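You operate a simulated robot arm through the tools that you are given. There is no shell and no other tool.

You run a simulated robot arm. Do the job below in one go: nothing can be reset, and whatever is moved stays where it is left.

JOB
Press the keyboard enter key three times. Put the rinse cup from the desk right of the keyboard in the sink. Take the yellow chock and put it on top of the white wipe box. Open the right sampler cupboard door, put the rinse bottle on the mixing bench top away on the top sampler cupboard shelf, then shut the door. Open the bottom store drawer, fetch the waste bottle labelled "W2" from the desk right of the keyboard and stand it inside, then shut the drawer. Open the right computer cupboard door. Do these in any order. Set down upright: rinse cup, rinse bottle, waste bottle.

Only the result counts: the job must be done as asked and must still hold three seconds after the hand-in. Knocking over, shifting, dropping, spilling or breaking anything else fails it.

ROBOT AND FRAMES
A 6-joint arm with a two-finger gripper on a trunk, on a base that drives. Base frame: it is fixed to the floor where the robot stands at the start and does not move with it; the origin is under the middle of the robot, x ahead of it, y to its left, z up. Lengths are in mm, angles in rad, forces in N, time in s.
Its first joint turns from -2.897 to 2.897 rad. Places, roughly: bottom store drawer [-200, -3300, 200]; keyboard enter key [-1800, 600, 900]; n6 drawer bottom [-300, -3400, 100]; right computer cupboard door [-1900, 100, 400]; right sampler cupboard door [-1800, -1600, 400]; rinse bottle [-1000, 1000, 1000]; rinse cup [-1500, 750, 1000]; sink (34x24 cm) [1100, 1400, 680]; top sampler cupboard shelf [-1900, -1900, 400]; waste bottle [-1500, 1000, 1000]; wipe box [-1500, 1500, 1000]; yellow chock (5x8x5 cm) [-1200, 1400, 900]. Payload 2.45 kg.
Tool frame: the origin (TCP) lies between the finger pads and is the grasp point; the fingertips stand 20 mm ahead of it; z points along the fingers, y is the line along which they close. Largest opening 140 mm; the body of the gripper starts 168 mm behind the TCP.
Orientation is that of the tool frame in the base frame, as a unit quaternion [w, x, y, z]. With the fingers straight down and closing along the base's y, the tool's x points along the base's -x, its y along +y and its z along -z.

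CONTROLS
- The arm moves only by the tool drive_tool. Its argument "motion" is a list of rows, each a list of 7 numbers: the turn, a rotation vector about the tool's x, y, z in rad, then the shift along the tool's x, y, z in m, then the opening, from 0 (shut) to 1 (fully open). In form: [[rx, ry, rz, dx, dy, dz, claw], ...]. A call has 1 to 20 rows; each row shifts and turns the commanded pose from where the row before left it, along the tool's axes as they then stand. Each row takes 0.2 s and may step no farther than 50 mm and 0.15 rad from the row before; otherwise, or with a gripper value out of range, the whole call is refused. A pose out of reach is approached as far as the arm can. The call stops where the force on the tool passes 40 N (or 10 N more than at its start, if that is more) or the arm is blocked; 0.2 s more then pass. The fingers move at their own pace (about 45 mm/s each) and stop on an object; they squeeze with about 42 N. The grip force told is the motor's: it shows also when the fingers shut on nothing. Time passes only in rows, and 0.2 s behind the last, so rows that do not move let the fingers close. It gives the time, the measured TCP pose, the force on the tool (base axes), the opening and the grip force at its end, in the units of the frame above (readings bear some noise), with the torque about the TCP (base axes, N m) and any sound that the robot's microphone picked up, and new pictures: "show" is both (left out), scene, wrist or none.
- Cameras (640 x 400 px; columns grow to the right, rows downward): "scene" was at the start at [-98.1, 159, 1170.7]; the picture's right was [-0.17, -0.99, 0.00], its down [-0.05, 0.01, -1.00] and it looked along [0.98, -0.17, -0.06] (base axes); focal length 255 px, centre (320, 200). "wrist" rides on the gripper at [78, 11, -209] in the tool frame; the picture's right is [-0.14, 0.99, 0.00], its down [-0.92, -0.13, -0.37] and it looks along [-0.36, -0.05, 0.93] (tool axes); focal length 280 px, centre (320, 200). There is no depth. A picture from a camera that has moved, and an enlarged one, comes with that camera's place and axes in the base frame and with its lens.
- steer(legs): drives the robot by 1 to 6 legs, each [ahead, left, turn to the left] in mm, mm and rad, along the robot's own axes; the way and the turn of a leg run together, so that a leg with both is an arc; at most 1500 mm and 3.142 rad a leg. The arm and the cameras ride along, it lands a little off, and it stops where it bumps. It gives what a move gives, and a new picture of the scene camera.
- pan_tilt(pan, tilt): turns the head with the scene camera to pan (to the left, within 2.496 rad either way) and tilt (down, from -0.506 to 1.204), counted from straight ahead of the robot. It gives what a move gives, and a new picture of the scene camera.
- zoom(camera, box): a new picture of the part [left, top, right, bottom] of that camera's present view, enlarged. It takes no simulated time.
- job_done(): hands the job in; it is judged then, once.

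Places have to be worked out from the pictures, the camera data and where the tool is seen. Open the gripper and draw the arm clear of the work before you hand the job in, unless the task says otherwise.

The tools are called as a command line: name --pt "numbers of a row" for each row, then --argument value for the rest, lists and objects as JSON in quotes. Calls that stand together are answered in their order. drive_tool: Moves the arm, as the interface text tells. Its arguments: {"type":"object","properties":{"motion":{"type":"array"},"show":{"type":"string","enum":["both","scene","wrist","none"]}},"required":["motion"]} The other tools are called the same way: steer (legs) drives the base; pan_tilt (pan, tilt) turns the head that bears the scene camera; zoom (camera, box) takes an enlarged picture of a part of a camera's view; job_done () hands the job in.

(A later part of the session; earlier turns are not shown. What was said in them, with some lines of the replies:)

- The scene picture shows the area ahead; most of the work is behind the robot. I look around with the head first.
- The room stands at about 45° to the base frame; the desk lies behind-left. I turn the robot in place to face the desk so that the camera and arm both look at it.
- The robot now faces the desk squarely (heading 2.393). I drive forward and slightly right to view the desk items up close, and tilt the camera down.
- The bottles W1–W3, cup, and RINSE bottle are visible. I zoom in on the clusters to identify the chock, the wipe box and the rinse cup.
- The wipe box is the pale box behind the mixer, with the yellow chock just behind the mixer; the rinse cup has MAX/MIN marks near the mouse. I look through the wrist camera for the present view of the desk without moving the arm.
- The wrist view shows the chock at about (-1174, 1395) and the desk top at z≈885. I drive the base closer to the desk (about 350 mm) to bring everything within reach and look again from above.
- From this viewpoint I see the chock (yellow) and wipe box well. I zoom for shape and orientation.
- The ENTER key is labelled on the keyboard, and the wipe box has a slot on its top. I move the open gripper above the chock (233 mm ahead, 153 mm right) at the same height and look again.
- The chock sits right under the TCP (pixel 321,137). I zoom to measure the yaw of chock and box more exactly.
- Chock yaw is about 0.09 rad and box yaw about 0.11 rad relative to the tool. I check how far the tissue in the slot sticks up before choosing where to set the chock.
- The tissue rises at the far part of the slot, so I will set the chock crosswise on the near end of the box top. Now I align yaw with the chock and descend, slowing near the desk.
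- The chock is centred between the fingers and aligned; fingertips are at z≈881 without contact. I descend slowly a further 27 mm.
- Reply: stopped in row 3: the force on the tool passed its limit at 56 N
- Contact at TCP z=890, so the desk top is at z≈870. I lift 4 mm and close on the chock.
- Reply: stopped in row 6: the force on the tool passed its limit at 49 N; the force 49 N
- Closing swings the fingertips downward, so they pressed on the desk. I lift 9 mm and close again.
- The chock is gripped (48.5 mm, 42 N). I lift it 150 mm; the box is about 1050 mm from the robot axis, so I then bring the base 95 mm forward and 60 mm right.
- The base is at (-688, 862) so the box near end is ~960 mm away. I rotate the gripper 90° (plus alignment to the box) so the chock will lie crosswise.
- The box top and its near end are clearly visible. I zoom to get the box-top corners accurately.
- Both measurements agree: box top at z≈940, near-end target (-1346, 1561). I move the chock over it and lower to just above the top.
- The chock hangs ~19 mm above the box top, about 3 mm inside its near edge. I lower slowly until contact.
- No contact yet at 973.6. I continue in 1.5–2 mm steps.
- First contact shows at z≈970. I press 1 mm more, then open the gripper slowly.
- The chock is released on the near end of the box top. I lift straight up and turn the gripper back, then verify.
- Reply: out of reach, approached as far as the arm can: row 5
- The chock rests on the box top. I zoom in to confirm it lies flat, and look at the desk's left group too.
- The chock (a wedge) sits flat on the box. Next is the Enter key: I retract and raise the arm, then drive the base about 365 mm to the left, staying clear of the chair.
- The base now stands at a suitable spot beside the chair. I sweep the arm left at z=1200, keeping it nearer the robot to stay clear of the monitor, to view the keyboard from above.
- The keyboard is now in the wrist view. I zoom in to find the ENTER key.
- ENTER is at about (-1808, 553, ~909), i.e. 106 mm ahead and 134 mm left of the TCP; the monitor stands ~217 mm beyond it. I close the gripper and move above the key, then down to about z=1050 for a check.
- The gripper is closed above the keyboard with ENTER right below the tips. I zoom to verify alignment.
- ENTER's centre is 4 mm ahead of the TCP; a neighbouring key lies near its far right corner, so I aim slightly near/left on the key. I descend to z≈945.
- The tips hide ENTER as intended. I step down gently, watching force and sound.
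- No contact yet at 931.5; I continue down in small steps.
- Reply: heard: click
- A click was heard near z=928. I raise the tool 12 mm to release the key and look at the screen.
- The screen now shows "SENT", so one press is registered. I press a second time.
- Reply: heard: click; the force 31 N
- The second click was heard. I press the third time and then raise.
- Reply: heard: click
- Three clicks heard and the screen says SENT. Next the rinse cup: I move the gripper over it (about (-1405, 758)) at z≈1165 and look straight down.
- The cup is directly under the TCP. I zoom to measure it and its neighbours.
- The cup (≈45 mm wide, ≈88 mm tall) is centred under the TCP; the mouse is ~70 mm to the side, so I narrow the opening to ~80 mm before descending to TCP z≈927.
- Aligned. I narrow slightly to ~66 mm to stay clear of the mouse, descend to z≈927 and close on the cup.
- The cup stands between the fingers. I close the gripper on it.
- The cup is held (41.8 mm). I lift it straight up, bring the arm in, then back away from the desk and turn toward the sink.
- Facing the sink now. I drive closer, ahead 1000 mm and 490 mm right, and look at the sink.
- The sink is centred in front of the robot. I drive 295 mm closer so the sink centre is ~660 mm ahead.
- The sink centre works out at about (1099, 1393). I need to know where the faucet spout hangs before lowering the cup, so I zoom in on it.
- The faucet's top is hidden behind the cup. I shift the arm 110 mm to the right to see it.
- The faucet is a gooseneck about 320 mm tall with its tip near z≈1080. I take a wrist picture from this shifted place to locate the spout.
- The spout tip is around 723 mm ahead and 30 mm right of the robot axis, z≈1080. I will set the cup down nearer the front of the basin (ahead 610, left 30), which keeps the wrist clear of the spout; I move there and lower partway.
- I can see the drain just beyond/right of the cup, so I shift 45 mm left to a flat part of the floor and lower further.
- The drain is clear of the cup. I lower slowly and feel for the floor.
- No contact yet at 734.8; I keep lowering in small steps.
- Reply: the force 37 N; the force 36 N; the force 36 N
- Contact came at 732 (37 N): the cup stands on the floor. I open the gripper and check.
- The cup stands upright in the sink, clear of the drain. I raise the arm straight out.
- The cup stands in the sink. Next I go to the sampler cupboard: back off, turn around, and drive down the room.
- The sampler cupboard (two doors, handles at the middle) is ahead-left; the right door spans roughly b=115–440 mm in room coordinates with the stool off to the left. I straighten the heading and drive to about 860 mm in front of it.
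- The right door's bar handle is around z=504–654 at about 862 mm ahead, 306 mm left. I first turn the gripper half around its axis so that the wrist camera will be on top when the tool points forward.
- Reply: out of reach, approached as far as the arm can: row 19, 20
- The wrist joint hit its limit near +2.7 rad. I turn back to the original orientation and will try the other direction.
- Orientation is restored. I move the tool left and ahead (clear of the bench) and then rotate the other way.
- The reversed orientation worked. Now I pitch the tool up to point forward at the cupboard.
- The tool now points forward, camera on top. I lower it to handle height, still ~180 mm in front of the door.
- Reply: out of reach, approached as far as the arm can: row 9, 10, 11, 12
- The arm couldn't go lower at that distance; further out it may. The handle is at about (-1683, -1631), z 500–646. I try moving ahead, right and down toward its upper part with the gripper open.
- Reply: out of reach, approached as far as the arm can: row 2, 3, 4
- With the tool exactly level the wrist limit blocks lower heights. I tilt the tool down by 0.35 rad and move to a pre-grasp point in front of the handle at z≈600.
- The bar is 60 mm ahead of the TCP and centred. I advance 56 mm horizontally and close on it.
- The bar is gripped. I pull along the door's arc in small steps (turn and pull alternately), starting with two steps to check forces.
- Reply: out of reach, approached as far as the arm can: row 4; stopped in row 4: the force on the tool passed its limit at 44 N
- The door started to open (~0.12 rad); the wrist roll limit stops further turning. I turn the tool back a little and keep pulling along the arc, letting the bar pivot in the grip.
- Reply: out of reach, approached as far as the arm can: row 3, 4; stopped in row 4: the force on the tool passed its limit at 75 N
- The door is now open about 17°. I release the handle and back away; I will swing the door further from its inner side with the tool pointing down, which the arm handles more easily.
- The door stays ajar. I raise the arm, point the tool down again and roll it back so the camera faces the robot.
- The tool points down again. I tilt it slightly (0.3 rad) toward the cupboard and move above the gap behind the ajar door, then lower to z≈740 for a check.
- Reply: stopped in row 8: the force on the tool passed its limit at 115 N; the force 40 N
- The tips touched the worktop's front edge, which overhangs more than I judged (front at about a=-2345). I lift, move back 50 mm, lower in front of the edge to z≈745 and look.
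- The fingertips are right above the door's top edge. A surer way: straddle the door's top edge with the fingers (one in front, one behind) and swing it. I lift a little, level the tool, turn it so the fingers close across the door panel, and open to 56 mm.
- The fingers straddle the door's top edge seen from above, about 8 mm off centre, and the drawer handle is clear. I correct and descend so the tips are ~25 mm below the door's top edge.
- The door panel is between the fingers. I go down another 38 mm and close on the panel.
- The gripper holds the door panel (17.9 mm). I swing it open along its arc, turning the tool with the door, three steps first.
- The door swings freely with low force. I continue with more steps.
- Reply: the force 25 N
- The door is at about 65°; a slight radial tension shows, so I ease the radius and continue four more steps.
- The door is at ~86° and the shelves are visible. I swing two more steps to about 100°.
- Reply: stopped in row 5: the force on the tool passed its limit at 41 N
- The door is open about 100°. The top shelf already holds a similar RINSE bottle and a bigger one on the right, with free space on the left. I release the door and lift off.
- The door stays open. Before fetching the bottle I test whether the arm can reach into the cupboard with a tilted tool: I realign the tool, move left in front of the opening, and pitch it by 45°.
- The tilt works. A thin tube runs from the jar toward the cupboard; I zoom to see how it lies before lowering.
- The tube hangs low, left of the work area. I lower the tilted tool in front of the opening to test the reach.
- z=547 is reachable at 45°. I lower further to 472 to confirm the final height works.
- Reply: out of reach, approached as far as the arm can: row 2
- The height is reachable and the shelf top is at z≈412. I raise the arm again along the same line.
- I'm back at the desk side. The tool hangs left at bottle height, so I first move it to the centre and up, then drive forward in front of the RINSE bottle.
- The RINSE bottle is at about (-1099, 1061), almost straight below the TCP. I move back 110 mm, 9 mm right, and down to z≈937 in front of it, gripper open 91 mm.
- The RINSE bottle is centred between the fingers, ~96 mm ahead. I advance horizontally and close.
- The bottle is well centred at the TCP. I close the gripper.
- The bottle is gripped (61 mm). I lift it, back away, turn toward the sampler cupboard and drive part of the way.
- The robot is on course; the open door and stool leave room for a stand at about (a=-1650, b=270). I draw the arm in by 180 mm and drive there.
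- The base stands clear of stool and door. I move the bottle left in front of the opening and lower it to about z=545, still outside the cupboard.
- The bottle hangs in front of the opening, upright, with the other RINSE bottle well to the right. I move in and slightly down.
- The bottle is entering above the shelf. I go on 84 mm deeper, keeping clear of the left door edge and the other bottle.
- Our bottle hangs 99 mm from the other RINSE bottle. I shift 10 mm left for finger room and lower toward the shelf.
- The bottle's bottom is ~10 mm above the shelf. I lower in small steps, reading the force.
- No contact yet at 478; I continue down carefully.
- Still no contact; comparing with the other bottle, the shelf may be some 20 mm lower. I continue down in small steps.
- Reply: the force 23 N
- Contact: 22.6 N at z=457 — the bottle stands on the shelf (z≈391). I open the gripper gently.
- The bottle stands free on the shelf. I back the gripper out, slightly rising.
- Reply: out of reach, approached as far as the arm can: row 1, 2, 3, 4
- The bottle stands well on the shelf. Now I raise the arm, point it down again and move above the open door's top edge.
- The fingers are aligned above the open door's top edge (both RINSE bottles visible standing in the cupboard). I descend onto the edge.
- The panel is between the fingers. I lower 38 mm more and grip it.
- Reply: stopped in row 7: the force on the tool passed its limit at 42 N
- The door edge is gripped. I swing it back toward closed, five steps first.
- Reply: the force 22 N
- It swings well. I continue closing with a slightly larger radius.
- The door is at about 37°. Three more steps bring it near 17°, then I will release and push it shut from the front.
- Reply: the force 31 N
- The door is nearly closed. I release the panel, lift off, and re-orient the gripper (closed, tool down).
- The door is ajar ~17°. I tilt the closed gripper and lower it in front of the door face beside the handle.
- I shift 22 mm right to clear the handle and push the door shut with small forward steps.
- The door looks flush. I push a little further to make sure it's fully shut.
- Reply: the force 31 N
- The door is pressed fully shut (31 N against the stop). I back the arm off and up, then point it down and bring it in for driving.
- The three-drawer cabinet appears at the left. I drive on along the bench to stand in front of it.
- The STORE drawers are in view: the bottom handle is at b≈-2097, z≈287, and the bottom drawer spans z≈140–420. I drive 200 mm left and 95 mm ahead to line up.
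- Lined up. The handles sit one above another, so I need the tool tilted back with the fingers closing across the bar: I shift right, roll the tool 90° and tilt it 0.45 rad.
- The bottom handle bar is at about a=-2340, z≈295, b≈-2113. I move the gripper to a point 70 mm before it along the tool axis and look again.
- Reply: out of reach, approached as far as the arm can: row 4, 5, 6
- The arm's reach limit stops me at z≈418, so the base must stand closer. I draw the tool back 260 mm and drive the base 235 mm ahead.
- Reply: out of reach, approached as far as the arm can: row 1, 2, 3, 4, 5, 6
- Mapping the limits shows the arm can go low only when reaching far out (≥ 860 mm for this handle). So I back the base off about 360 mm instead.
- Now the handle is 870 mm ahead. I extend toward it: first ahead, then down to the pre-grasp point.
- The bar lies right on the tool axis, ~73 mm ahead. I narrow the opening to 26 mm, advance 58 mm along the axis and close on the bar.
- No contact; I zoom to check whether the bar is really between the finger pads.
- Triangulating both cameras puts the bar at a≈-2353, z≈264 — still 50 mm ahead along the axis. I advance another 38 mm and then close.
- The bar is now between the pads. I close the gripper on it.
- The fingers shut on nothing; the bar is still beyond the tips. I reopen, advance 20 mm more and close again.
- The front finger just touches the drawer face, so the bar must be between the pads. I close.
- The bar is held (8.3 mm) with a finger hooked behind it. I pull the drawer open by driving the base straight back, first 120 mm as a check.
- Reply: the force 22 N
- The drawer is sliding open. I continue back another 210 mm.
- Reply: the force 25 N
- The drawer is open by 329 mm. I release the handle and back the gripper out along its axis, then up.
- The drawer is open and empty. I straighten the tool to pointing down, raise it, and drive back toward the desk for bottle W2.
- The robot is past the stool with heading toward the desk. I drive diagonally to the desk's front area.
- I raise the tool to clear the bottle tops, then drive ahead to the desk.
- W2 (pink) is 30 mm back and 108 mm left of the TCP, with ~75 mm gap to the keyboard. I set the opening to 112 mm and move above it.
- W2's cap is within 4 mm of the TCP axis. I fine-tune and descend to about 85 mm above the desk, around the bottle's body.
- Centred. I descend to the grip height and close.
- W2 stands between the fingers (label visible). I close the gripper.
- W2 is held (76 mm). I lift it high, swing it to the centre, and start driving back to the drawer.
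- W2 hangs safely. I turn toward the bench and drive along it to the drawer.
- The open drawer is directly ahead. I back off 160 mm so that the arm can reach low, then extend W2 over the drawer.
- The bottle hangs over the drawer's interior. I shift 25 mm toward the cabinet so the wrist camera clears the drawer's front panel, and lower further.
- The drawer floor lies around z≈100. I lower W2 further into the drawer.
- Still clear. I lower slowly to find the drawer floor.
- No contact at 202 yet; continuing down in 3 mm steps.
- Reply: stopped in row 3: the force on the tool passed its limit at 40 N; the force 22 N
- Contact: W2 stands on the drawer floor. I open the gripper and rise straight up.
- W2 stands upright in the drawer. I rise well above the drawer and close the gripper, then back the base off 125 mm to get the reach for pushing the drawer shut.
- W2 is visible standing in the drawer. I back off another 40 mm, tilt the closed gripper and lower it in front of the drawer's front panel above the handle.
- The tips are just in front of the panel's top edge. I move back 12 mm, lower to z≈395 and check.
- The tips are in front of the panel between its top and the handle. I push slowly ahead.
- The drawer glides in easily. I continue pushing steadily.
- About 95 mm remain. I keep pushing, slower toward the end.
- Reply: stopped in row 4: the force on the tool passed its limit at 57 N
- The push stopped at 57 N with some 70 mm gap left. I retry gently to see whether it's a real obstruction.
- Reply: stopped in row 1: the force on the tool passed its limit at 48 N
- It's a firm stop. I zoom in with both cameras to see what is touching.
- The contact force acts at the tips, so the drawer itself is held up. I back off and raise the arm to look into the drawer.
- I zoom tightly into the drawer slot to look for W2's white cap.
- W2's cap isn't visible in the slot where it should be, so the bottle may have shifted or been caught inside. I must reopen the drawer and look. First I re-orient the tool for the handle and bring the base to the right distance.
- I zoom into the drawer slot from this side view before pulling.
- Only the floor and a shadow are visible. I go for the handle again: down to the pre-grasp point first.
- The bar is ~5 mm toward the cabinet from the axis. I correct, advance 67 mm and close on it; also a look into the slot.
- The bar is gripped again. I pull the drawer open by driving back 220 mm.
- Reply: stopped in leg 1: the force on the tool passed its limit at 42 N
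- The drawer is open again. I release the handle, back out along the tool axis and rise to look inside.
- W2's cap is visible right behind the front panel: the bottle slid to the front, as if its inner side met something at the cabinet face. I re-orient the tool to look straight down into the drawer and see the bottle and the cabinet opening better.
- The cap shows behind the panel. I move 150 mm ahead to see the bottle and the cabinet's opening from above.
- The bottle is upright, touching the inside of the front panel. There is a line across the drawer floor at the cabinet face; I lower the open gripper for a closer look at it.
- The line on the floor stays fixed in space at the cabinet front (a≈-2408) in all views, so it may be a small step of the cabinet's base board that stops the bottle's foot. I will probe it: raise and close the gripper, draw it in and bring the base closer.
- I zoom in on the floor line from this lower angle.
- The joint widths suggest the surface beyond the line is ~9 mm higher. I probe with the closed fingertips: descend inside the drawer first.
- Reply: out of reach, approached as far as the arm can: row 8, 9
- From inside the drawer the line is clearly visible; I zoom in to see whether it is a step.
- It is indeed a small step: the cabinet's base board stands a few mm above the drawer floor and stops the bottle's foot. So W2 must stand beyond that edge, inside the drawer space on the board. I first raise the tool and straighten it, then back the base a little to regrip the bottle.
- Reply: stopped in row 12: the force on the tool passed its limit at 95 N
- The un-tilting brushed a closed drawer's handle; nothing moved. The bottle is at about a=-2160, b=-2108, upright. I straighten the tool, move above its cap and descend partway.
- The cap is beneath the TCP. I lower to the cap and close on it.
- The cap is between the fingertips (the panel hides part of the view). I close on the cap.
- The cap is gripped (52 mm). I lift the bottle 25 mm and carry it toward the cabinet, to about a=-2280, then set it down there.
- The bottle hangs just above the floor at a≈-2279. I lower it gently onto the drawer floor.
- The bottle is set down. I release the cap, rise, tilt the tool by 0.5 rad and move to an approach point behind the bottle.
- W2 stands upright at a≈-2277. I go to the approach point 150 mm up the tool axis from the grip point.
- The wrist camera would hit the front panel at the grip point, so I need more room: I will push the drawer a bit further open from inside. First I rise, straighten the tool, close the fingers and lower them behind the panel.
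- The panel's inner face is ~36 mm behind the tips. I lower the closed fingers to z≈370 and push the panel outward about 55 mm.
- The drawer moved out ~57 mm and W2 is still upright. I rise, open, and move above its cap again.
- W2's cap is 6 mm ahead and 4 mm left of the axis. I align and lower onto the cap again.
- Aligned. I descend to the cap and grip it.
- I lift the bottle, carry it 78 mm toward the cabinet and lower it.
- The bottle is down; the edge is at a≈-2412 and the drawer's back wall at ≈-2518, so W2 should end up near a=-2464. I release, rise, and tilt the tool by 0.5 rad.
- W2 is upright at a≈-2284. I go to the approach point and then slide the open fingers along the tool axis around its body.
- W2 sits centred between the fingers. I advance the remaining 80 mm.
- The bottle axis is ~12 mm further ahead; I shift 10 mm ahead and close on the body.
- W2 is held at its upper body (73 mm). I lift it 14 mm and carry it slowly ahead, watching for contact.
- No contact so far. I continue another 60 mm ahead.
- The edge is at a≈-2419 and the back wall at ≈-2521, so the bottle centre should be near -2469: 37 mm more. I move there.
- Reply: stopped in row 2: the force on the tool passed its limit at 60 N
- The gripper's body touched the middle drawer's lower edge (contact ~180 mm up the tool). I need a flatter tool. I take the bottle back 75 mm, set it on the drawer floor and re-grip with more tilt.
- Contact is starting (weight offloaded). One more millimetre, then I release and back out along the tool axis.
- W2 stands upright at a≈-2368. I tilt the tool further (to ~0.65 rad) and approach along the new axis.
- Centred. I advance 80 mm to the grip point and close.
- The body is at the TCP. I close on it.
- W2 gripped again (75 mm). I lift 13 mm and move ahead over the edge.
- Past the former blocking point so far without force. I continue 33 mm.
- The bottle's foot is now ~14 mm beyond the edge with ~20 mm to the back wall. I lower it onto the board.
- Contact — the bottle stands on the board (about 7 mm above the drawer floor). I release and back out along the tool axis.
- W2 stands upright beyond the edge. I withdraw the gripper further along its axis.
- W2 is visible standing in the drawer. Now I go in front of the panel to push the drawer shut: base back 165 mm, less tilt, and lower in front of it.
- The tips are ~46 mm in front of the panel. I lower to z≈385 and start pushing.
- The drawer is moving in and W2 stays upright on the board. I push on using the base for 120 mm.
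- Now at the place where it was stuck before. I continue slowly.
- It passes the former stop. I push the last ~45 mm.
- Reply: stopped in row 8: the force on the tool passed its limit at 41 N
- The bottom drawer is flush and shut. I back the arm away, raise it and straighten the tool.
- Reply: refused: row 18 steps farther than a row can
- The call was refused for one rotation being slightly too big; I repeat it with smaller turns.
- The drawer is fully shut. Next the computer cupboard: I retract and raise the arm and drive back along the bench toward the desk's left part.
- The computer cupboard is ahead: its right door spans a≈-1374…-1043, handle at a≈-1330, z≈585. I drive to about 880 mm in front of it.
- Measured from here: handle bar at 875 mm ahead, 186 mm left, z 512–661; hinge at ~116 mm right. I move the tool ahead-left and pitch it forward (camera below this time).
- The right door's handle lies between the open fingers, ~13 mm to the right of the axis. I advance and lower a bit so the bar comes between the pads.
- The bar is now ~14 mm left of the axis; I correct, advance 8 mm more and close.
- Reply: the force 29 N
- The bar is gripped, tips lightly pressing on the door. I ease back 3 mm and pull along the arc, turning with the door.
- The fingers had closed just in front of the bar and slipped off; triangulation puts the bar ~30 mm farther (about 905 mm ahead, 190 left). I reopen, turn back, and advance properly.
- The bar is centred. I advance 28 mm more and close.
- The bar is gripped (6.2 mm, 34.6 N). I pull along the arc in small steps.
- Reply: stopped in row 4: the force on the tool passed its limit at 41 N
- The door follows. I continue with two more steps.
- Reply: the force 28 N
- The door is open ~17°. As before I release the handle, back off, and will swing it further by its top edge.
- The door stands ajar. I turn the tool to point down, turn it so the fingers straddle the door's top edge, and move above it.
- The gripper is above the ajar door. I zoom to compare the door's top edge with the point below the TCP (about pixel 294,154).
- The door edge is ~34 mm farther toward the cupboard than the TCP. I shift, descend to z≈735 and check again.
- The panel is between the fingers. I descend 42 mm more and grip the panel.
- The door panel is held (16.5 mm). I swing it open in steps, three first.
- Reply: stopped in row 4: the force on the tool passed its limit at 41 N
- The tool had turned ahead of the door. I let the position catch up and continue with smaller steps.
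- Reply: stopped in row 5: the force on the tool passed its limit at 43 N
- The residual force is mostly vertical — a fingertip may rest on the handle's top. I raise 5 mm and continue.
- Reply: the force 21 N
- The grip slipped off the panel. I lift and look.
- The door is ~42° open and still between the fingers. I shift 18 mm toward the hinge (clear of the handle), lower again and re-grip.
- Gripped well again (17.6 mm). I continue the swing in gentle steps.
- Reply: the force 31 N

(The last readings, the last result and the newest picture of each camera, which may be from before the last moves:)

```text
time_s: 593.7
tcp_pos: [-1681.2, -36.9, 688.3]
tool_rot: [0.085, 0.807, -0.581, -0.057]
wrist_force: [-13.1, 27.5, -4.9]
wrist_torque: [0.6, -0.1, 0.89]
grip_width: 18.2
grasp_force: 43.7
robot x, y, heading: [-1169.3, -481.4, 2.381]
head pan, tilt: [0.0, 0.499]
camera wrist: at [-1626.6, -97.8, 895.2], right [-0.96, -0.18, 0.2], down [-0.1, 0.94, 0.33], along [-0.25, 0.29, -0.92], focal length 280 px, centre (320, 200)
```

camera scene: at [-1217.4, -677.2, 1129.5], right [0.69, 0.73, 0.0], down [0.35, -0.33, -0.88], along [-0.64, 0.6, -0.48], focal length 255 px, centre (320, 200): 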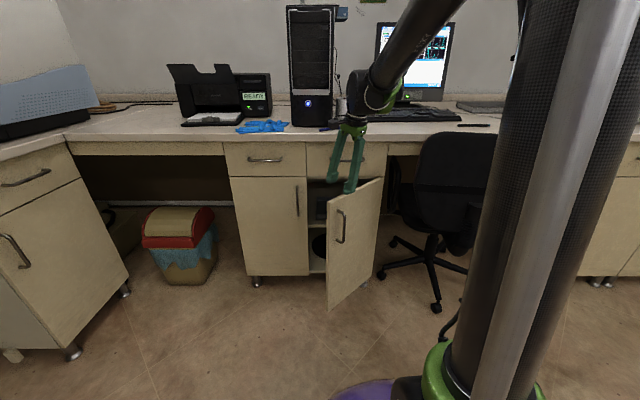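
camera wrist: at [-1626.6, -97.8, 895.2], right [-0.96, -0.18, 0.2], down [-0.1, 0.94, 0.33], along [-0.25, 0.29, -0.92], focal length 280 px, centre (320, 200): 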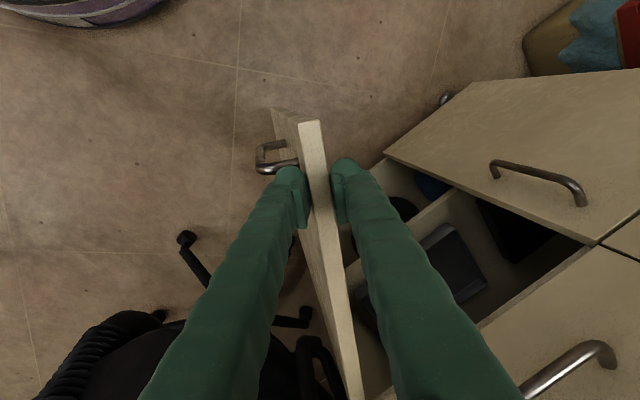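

The door is ~62° open, but the chair's armrest is close to the door's outer side near the hinge. I zoom in to judge how much further it can swing.

zoom --camera "wrist" --box '[180, 200, 420, 400]'

zoom --camera "scene" --box '[290, 120, 490, 320]'

```text
2.00 times, centred on (300, 300) of wrist
camera zoom: at [-1626.6, -97.8, 895.2], right [-0.96, -0.18, 0.2], down [-0.1, 0.94, 0.33], along [-0.25, 0.29, -0.92], focal length 561 px, centre (360, 0)
```

zoom: 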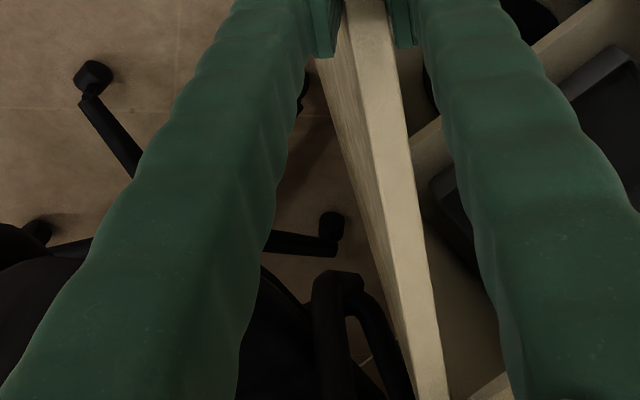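

```text
2.00 times, centred on (390, 220) of scene
camera zoom: at [-1217.8, -676.4, 1129.7], right [0.69, 0.73, 0.0], down [0.35, -0.33, -0.88], along [-0.64, 0.6, -0.48], focal length 510 px, centre (180, 160)
```

zoom: 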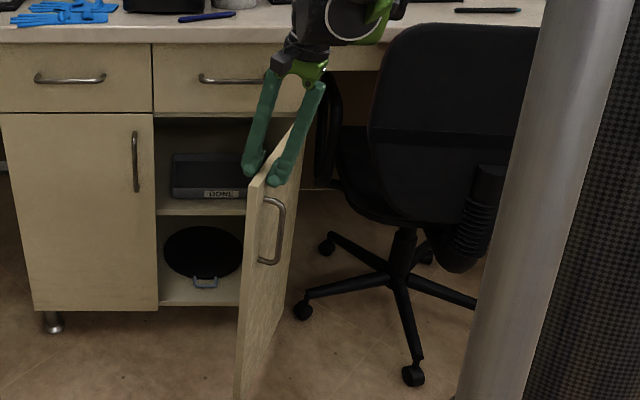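

The armrest is close to the hinge side. Before going on, I release the door here, lift, and look at the door and chair from above.

drive_tool --pt "0 0 0 -0.004 0 0 0" --pt "0 0 0 0 0 0 0.2" --pt "0 0 0 0 0 0 0.35" --pt "0 0 0 0 0 0 0.4" --pt "0 0 0 0 0.005 -0.0245 0.4" --pt "0 0 0 0 0.008 -0.0392 0.4" --pt "0 0 0 0 0.008 -0.0392 0.4" --pt "0 0 0 0 0.008 -0.0392 0.4" --pt "0 0 0 0 0.008 -0.0392 0.4" --pt "0 0 0 0 0.008 -0.0392 0.4" --pt "0 0 0 0 0.008 -0.0392 0.4" --pt "0.1 0 0 0 0 0 0.4" --pt "0.1 0 0 0 0 0 0.4" --pt "0 0 0 0.035 0 -0.02 0.4" --pt "0 0 0 0.035 0 -0.02 0.4" --pt "0 0 0 0 0 0 0.4" --show "both"

```text
time_s: 597.1
tcp_pos: [-1659.7, -95.1, 992.4]
tool_rot: [0.005, 0.811, -0.586, 0.0]
wrist_force: [-1.0, -0.2, -0.5]
wrist_torque: [0.03, 0.0, 0.01]
grip_width: 55.8
grasp_force: 0.2
robot x, y, heading: [-1169.4, -478.7, 2.386]
head pan, tilt: [0.0, 0.499]
camera scene: at [-1217.4, -677.2, 1129.5], right [0.69, 0.73, 0.0], down [0.35, -0.33, -0.88], along [-0.64, 0.6, -0.48], focal length 255 px, centre (320, 200)
camera wrist: at [-1644.9, -169.6, 1202.6], right [-0.98, -0.18, 0.01], down [-0.17, 0.92, 0.36], along [-0.07, 0.35, -0.93], focal length 280 px, centre (320, 200)
```

scene: 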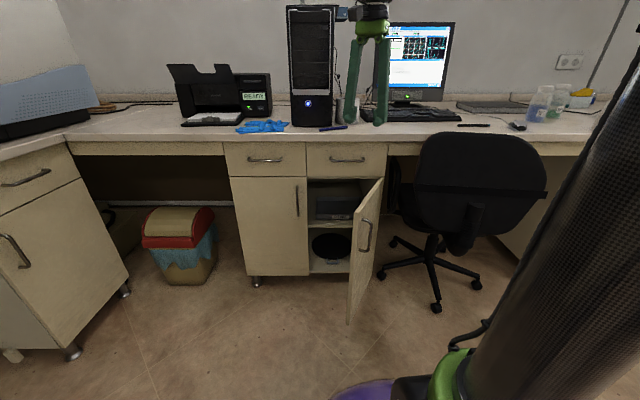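
wrist: 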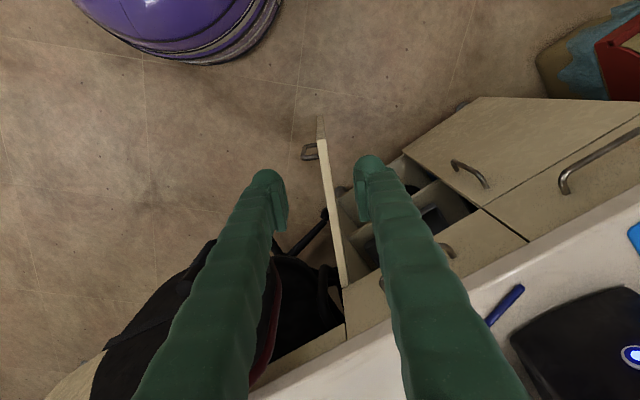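

I zoom in on the hinge/armrest area from this top view.

zoom --camera "wrist" --box '[260, 180, 400, 350]'

zoom --camera "scene" --box '[330, 130, 450, 330]'

```text
2.35 times, centred on (330, 265) of wrist
camera zoom: at [-1644.9, -169.6, 1202.6], right [-0.98, -0.18, 0.01], down [-0.17, 0.92, 0.36], along [-0.07, 0.35, -0.93], focal length 660 px, centre (296, 47)
```

zoom: 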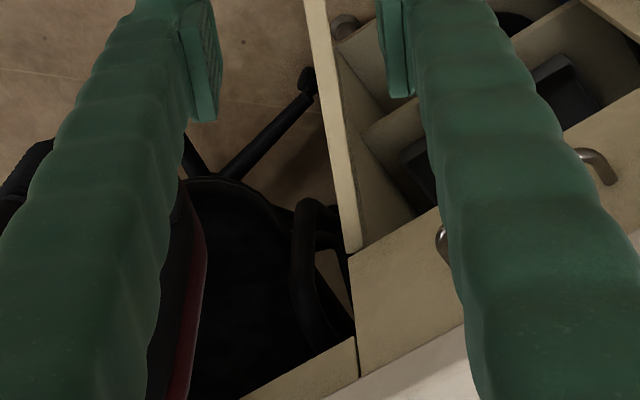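

```text
2.00 times, centred on (390, 230) of scene
camera zoom: at [-1217.4, -677.2, 1129.5], right [0.69, 0.73, 0.0], down [0.35, -0.33, -0.88], along [-0.64, 0.6, -0.48], focal length 510 px, centre (180, 140)
```

zoom: 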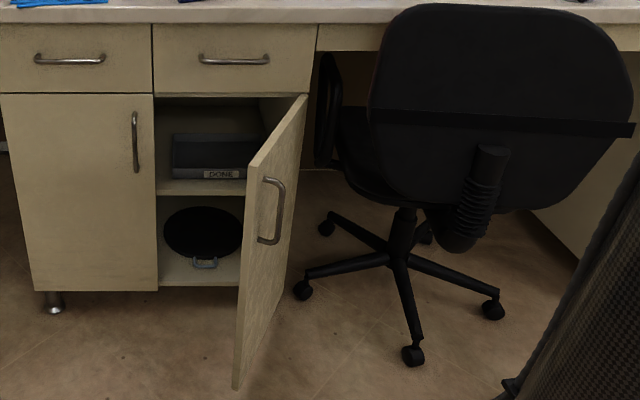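

The door is now ~63° open; measured from both cameras the armrest leaves room up to about 85°. I'll push the door a little further from its inner side with closed fingers: first re-orient and move to the inner side.

drive_tool --pt "0 0 -0.1245 0 0 0 0.2" --pt "0 0 -0.1245 0 0 0 0" --pt "0 0 -0.1245 0 0 0 0" --pt "0 0 -0.1245 0 0 0 0" --pt "0 0 0 -0.042 0.0205 0 0" --pt "0 0 0 -0.042 0.0205 0 0" --pt "0 0 0 0 0 0.04 0" --pt "0 0 0 0 0 0.04 0" --pt "0 0 0 0 0 0.04 0" --pt "0 0 0 0 0 0.04 0" --pt "0 0 0 0 0 0.04 0" --pt "0 0 0 0 0 0 0" --show "both"

```text
time_s: 599.7
tcp_pos: [-1749.7, -68.6, 796.5]
tool_rot: [0.004, 0.93, -0.367, 0.0]
wrist_force: [0.2, 0.4, -1.0]
wrist_torque: [0.03, 0.01, 0.0]
grip_width: 0.0
grasp_force: 29.1
robot x, y, heading: [-1172.3, -479.2, 2.383]
head pan, tilt: [0.0, 0.499]
camera scene: at [-1217.4, -677.2, 1129.5], right [0.69, 0.73, 0.0], down [0.35, -0.33, -0.88], along [-0.64, 0.6, -0.48], focal length 255 px, centre (320, 200)
camera wrist: at [-1699.5, -127.6, 1004.9], right [-0.78, -0.63, 0.01], down [-0.58, 0.73, 0.36], along [-0.24, 0.28, -0.93], focal length 280 px, centre (320, 200)
```

scene: 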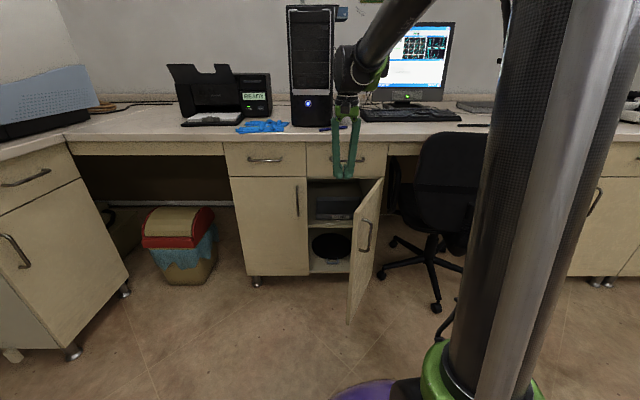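
wrist: 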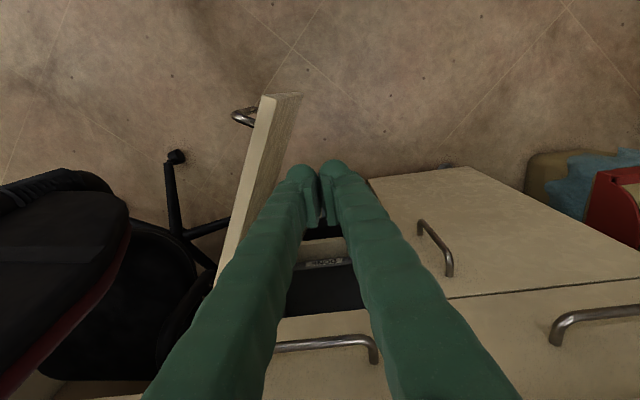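

The fingers are on the inner side of the door. I zoom in once more on the hinge/armrest gap.

zoom --camera "wrist" --box '[100, 80, 320, 380]'

```text
1.33 times, centred on (210, 230) of wrist
camera zoom: at [-1699.5, -127.6, 1004.9], right [-0.78, -0.63, 0.01], down [-0.58, 0.73, 0.36], along [-0.24, 0.28, -0.93], focal length 374 px, centre (467, 160)
```

zoom: 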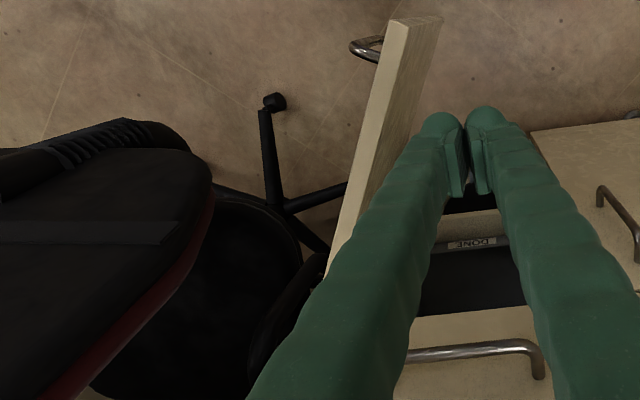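

The armrest end is at about 871 mm ahead, 116 mm right; at 80° the door stays ~20 mm clear of it. I lower the fingers and push the door gently toward 80°.

drive_tool --pt "0 0 0 0 0 0.04 0" --pt "0 0 0 0 0 0.04 0" --pt "0 0 0 0 0 0.04 0" --pt "0 0 0 0 0 0.008 0" --pt "0 0 0 0.0075 -0.019 0 0" --pt "0 0 0 0.0075 -0.019 0 0" --pt "0 0 0 0.006 -0.011 0 0" --pt "0 0 0 0.006 -0.011 0 0" --pt "0 0 0 0 0 0 0" --show "wrist"

```text
time_s: 601.7
tcp_pos: [-1688.4, -45.7, 665.5]
tool_rot: [0.005, 0.93, -0.367, 0.0]
wrist_force: [1.0, 0.7, -0.6]
wrist_torque: [0.01, 0.02, 0.0]
grip_width: 0.0
grasp_force: 29.3
robot x, y, heading: [-1169.5, -482.3, 2.383]
head pan, tilt: [0.0, 0.499]
camera wrist: at [-1638.2, -104.9, 874.2], right [-0.78, -0.63, 0.01], down [-0.58, 0.73, 0.36], along [-0.24, 0.28, -0.93], focal length 280 px, centre (320, 200)
```

wrist: 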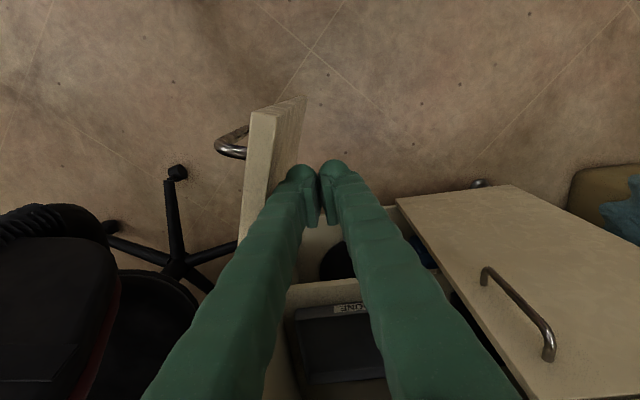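

The fingertips are at the door's inner face. I continue the push along the arc.

drive_tool --pt "0 0 0 0.0055 -0.0145 0 0" --pt "0 0 0 0.0055 -0.0145 0 0" --pt "0 0 0 0.005 -0.0135 0 0" --pt "0 0 0 0 0 0 0" --show "both"

```text
time_s: 602.7
tcp_pos: [-1647.9, -25.8, 664.3]
tool_rot: [0.005, 0.93, -0.367, 0.0]
wrist_force: [0.5, 0.4, -0.1]
wrist_torque: [0.0, 0.0, -0.01]
grip_width: 0.0
grasp_force: 29.5
robot x, y, heading: [-1166.8, -481.8, 2.384]
head pan, tilt: [0.0, 0.499]
camera scene: at [-1217.4, -677.2, 1129.6], right [0.69, 0.73, 0.0], down [0.35, -0.33, -0.88], along [-0.64, 0.6, -0.48], focal length 255 px, centre (320, 200)
camera wrist: at [-1597.3, -84.2, 874.2], right [-0.78, -0.63, 0.01], down [-0.58, 0.73, 0.36], along [-0.24, 0.28, -0.93], focal length 280 px, centre (320, 200)
```

scene: 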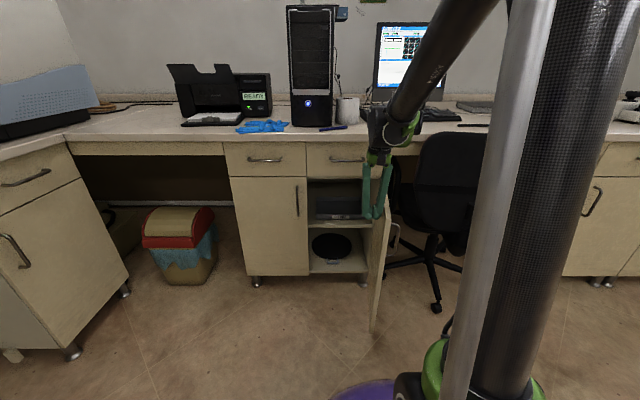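
wrist: 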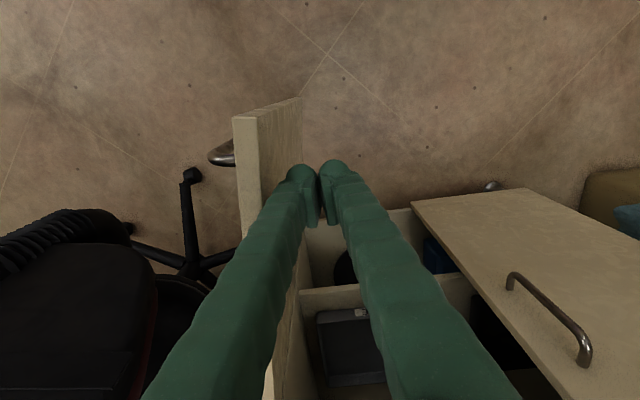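

The door is now about 80° open. I zoom to check the gap to the chair.

zoom --camera "scene" --box '[330, 130, 450, 340]'

zoom --camera "wrist" --box '[100, 200, 340, 400]'

```text
1.90 times, centred on (390, 235) of scene
camera zoom: at [-1217.4, -677.2, 1129.6], right [0.69, 0.73, 0.0], down [0.35, -0.33, -0.88], along [-0.64, 0.6, -0.48], focal length 486 px, centre (187, 133)
```

zoom: 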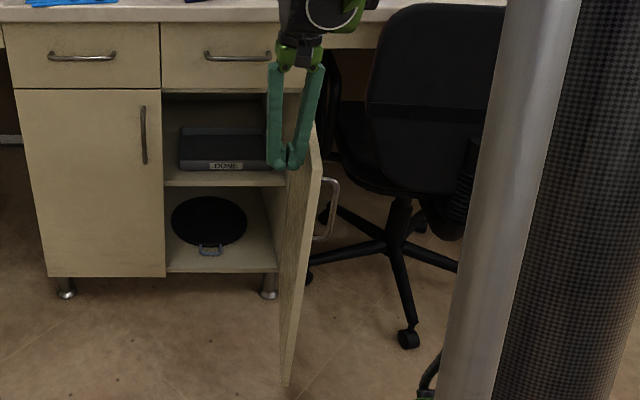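

```text
2.00 times, centred on (220, 300) of wrist
camera zoom: at [-1597.3, -84.2, 874.2], right [-0.78, -0.63, 0.01], down [-0.58, 0.73, 0.36], along [-0.24, 0.28, -0.93], focal length 561 px, centre (520, 0)
```

zoom: 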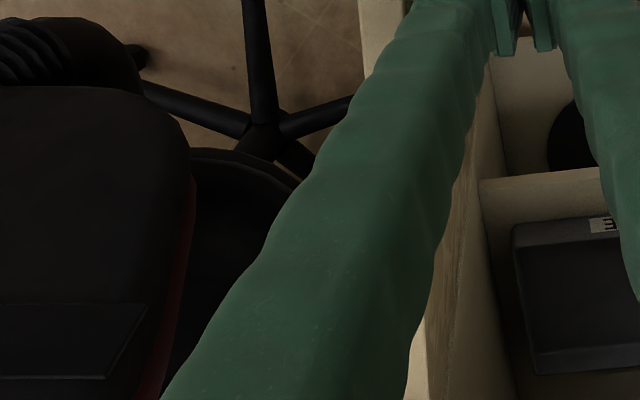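

The door is well open and the chair hasn't moved. I move the fingers off the door, lift, and draw the arm back.

drive_tool --pt "0 0 0 0 0.02 0 0" --pt "0 0 0 0 0.01 -0.03 0" --pt "0 0 0 0 0 -0.04 0" --pt "0 0 0 0 0 -0.04 0" --pt "0 0 0 0 0 -0.04 0" --pt "0 0 0 0 0 -0.04 0" --pt "0 0 0 0 0 -0.04 0" --pt "0 0 0 0 0 -0.04 0" --pt "0 0 0 0 0 -0.04 0" --pt "0 0 0 0 0 -0.04 0.3" --pt "0 0 0 0 0 -0.04 0.5" --pt "0 0 0 0.03 0 0 0.7" --pt "0 0 0 0.03 0 0 0.8" --pt "0 0 0 0 0 0 1" --show "both"

```text
time_s: 605.7
tcp_pos: [-1622.3, -85.9, 1054.7]
tool_rot: [0.005, 0.93, -0.367, 0.0]
wrist_force: [-0.3, -0.3, -0.4]
wrist_torque: [-0.02, -0.01, -0.02]
grip_width: 100.1
grasp_force: 0.1
robot x, y, heading: [-1171.3, -485.6, 2.384]
head pan, tilt: [0.0, 0.499]
camera scene: at [-1217.4, -677.2, 1129.5], right [0.69, 0.73, 0.0], down [0.35, -0.33, -0.88], along [-0.64, 0.6, -0.48], focal length 255 px, centre (320, 200)
camera wrist: at [-1573.4, -144.9, 1263.3], right [-0.78, -0.63, 0.01], down [-0.58, 0.73, 0.36], along [-0.24, 0.28, -0.93], focal length 280 px, centre (320, 200)
```

scene: 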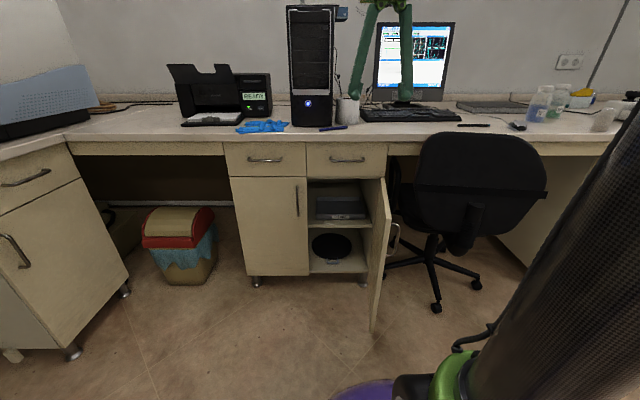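
wrist: 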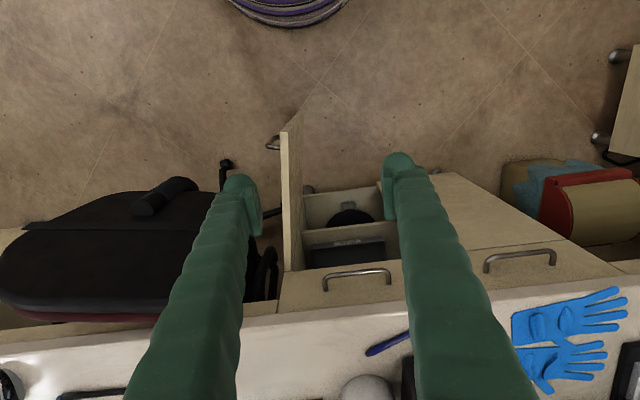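

The door stands wide open with clearance to the chair. I back the robot off 300 mm with the arm clear and take a last look around.

steer --legs '[[-300, 0, 0]]'

pan_tilt --pan -0.5 --tilt 0.3

zoom --camera "scene" --box '[120, 120, 520, 260]'

pan_tilt --pan 1.3 --tilt 0.3

```text
time_s: 607.7
tcp_pos: [-1406.4, -288.9, 1053.7]
tool_rot: [0.005, 0.929, -0.369, 0.0]
wrist_force: [-0.7, 0.4, -0.9]
wrist_torque: [-0.02, 0.0, -0.02]
grip_width: 140.2
grasp_force: 0.1
robot x, y, heading: [-955.8, -685.9, 2.381]
head pan, tilt: [0.0, 0.499]
camera scene: at [-1002.1, -881.4, 1129.5], right [0.69, 0.73, 0.0], down [0.35, -0.33, -0.88], along [-0.64, 0.6, -0.48], focal length 255 px, centre (320, 200)
```

scene: 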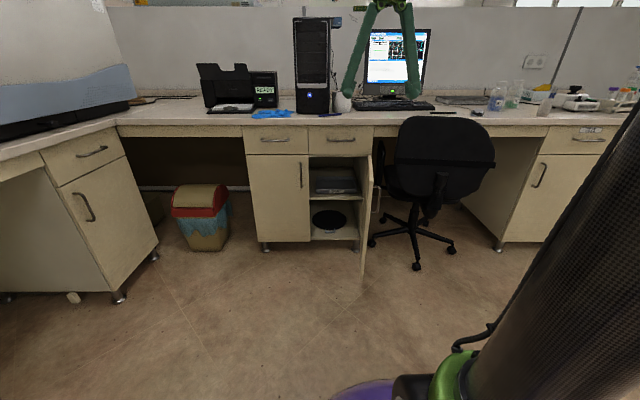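

```text
time_s: 608.6
tcp_pos: [-1405.4, -289.0, 1054.4]
tool_rot: [0.004, 0.929, -0.369, 0.0]
wrist_force: [0.1, -0.4, -0.3]
wrist_torque: [-0.01, -0.02, 0.01]
grip_width: 140.0
grasp_force: 0.0
robot x, y, heading: [-954.5, -687.4, 2.383]
head pan, tilt: [-0.499, 0.3]
camera scene: at [-964.9, -855.2, 1147.9], right [0.95, 0.31, 0.0], down [0.09, -0.28, -0.96], along [-0.29, 0.91, -0.3], focal length 255 px, centre (320, 200)
```

scene: 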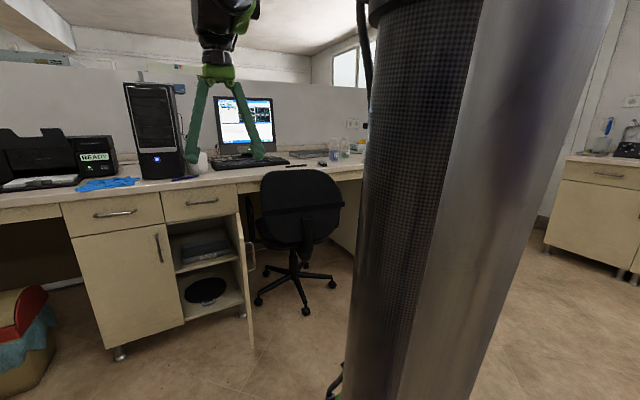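

```text
1.60 times, centred on (320, 190) of scene
camera zoom: at [-964.9, -855.2, 1147.9], right [0.95, 0.31, 0.0], down [0.09, -0.28, -0.96], along [-0.29, 0.91, -0.3], focal length 408 px, centre (320, 216)
```

zoom: 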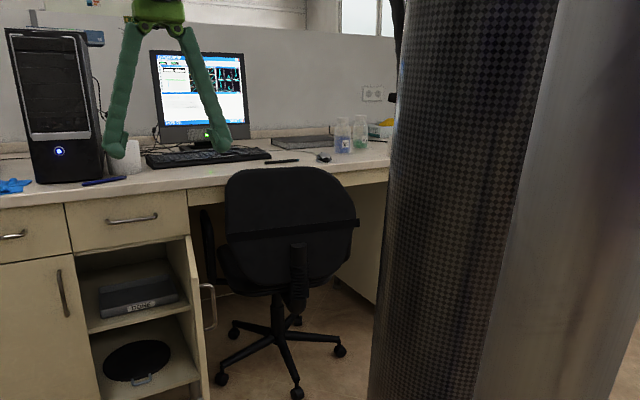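

```text
time_s: 610.4
tcp_pos: [-1407.1, -288.0, 1053.9]
tool_rot: [0.004, 0.929, -0.369, 0.0]
wrist_force: [0.5, -1.1, -0.3]
wrist_torque: [0.0, 0.0, 0.01]
grip_width: 140.0
grasp_force: 0.0
robot x, y, heading: [-956.7, -684.4, 2.38]
head pan, tilt: [1.3, 0.3]
camera scene: at [-1016.2, -992.0, 1148.0], right [-0.51, 0.86, 0.0], down [0.25, 0.15, -0.96], along [-0.82, -0.49, -0.3], focal length 255 px, centre (320, 200)
```

scene: 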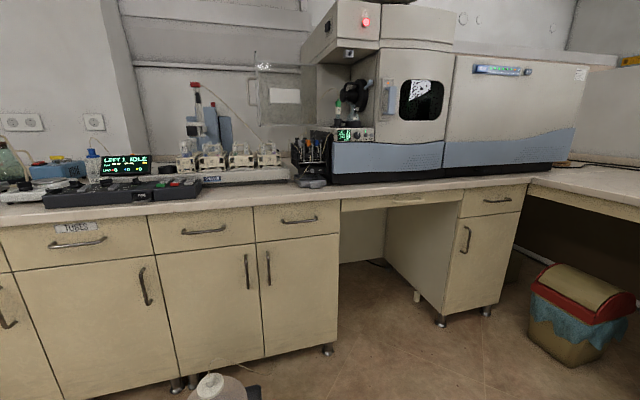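

All tasks are done: chock on the box, three Enter clicks, cup in the sink, rinse bottle on the shelf with its door shut, W2 in the shut bottom drawer, and the computer cupboard's right door open. The gripper is open and the arm is clear, so I hand in.

job_done

```text
The job is handed in.
```

I handed the job in with all six parts done. One placement, waste bottle W2, may not count exactly as you asked.

- **Enter key:** pressed three times. I heard three clicks, and the screen shows "SENT".
- **Rinse cup:** standing upright on the sink floor, clear of the drain.
- **Yellow chock:** lying flat across the near end of the wipe box top, clear of the tissue.
- **Rinse bottle:** standing upright on the top sampler shelf, beside another RINSE bottle that was already there. The right sampler door is pushed shut.
- **Waste bottle W2:** standing upright inside the closed bottom store drawer, but not on the drawer floor. The cabinet's base board sits about 7 mm above that floor and blocked the bottle when I first closed the drawer. I stood it on the board, inside the drawer space. I could not see it again after the drawer closed flush.
- **Right computer cupboard door:** open about 80°. I stopped there because the chair's armrest is close to the hinge.

Along the way the gripper hit the front edge of the sampler bench, a closed store drawer's handle and the middle store drawer's lower edge. The sampler bench looked undisturbed in the last view. I did not check the objects on the bench above the drawers as closely. The gripper is open and the arm is clear of the work.
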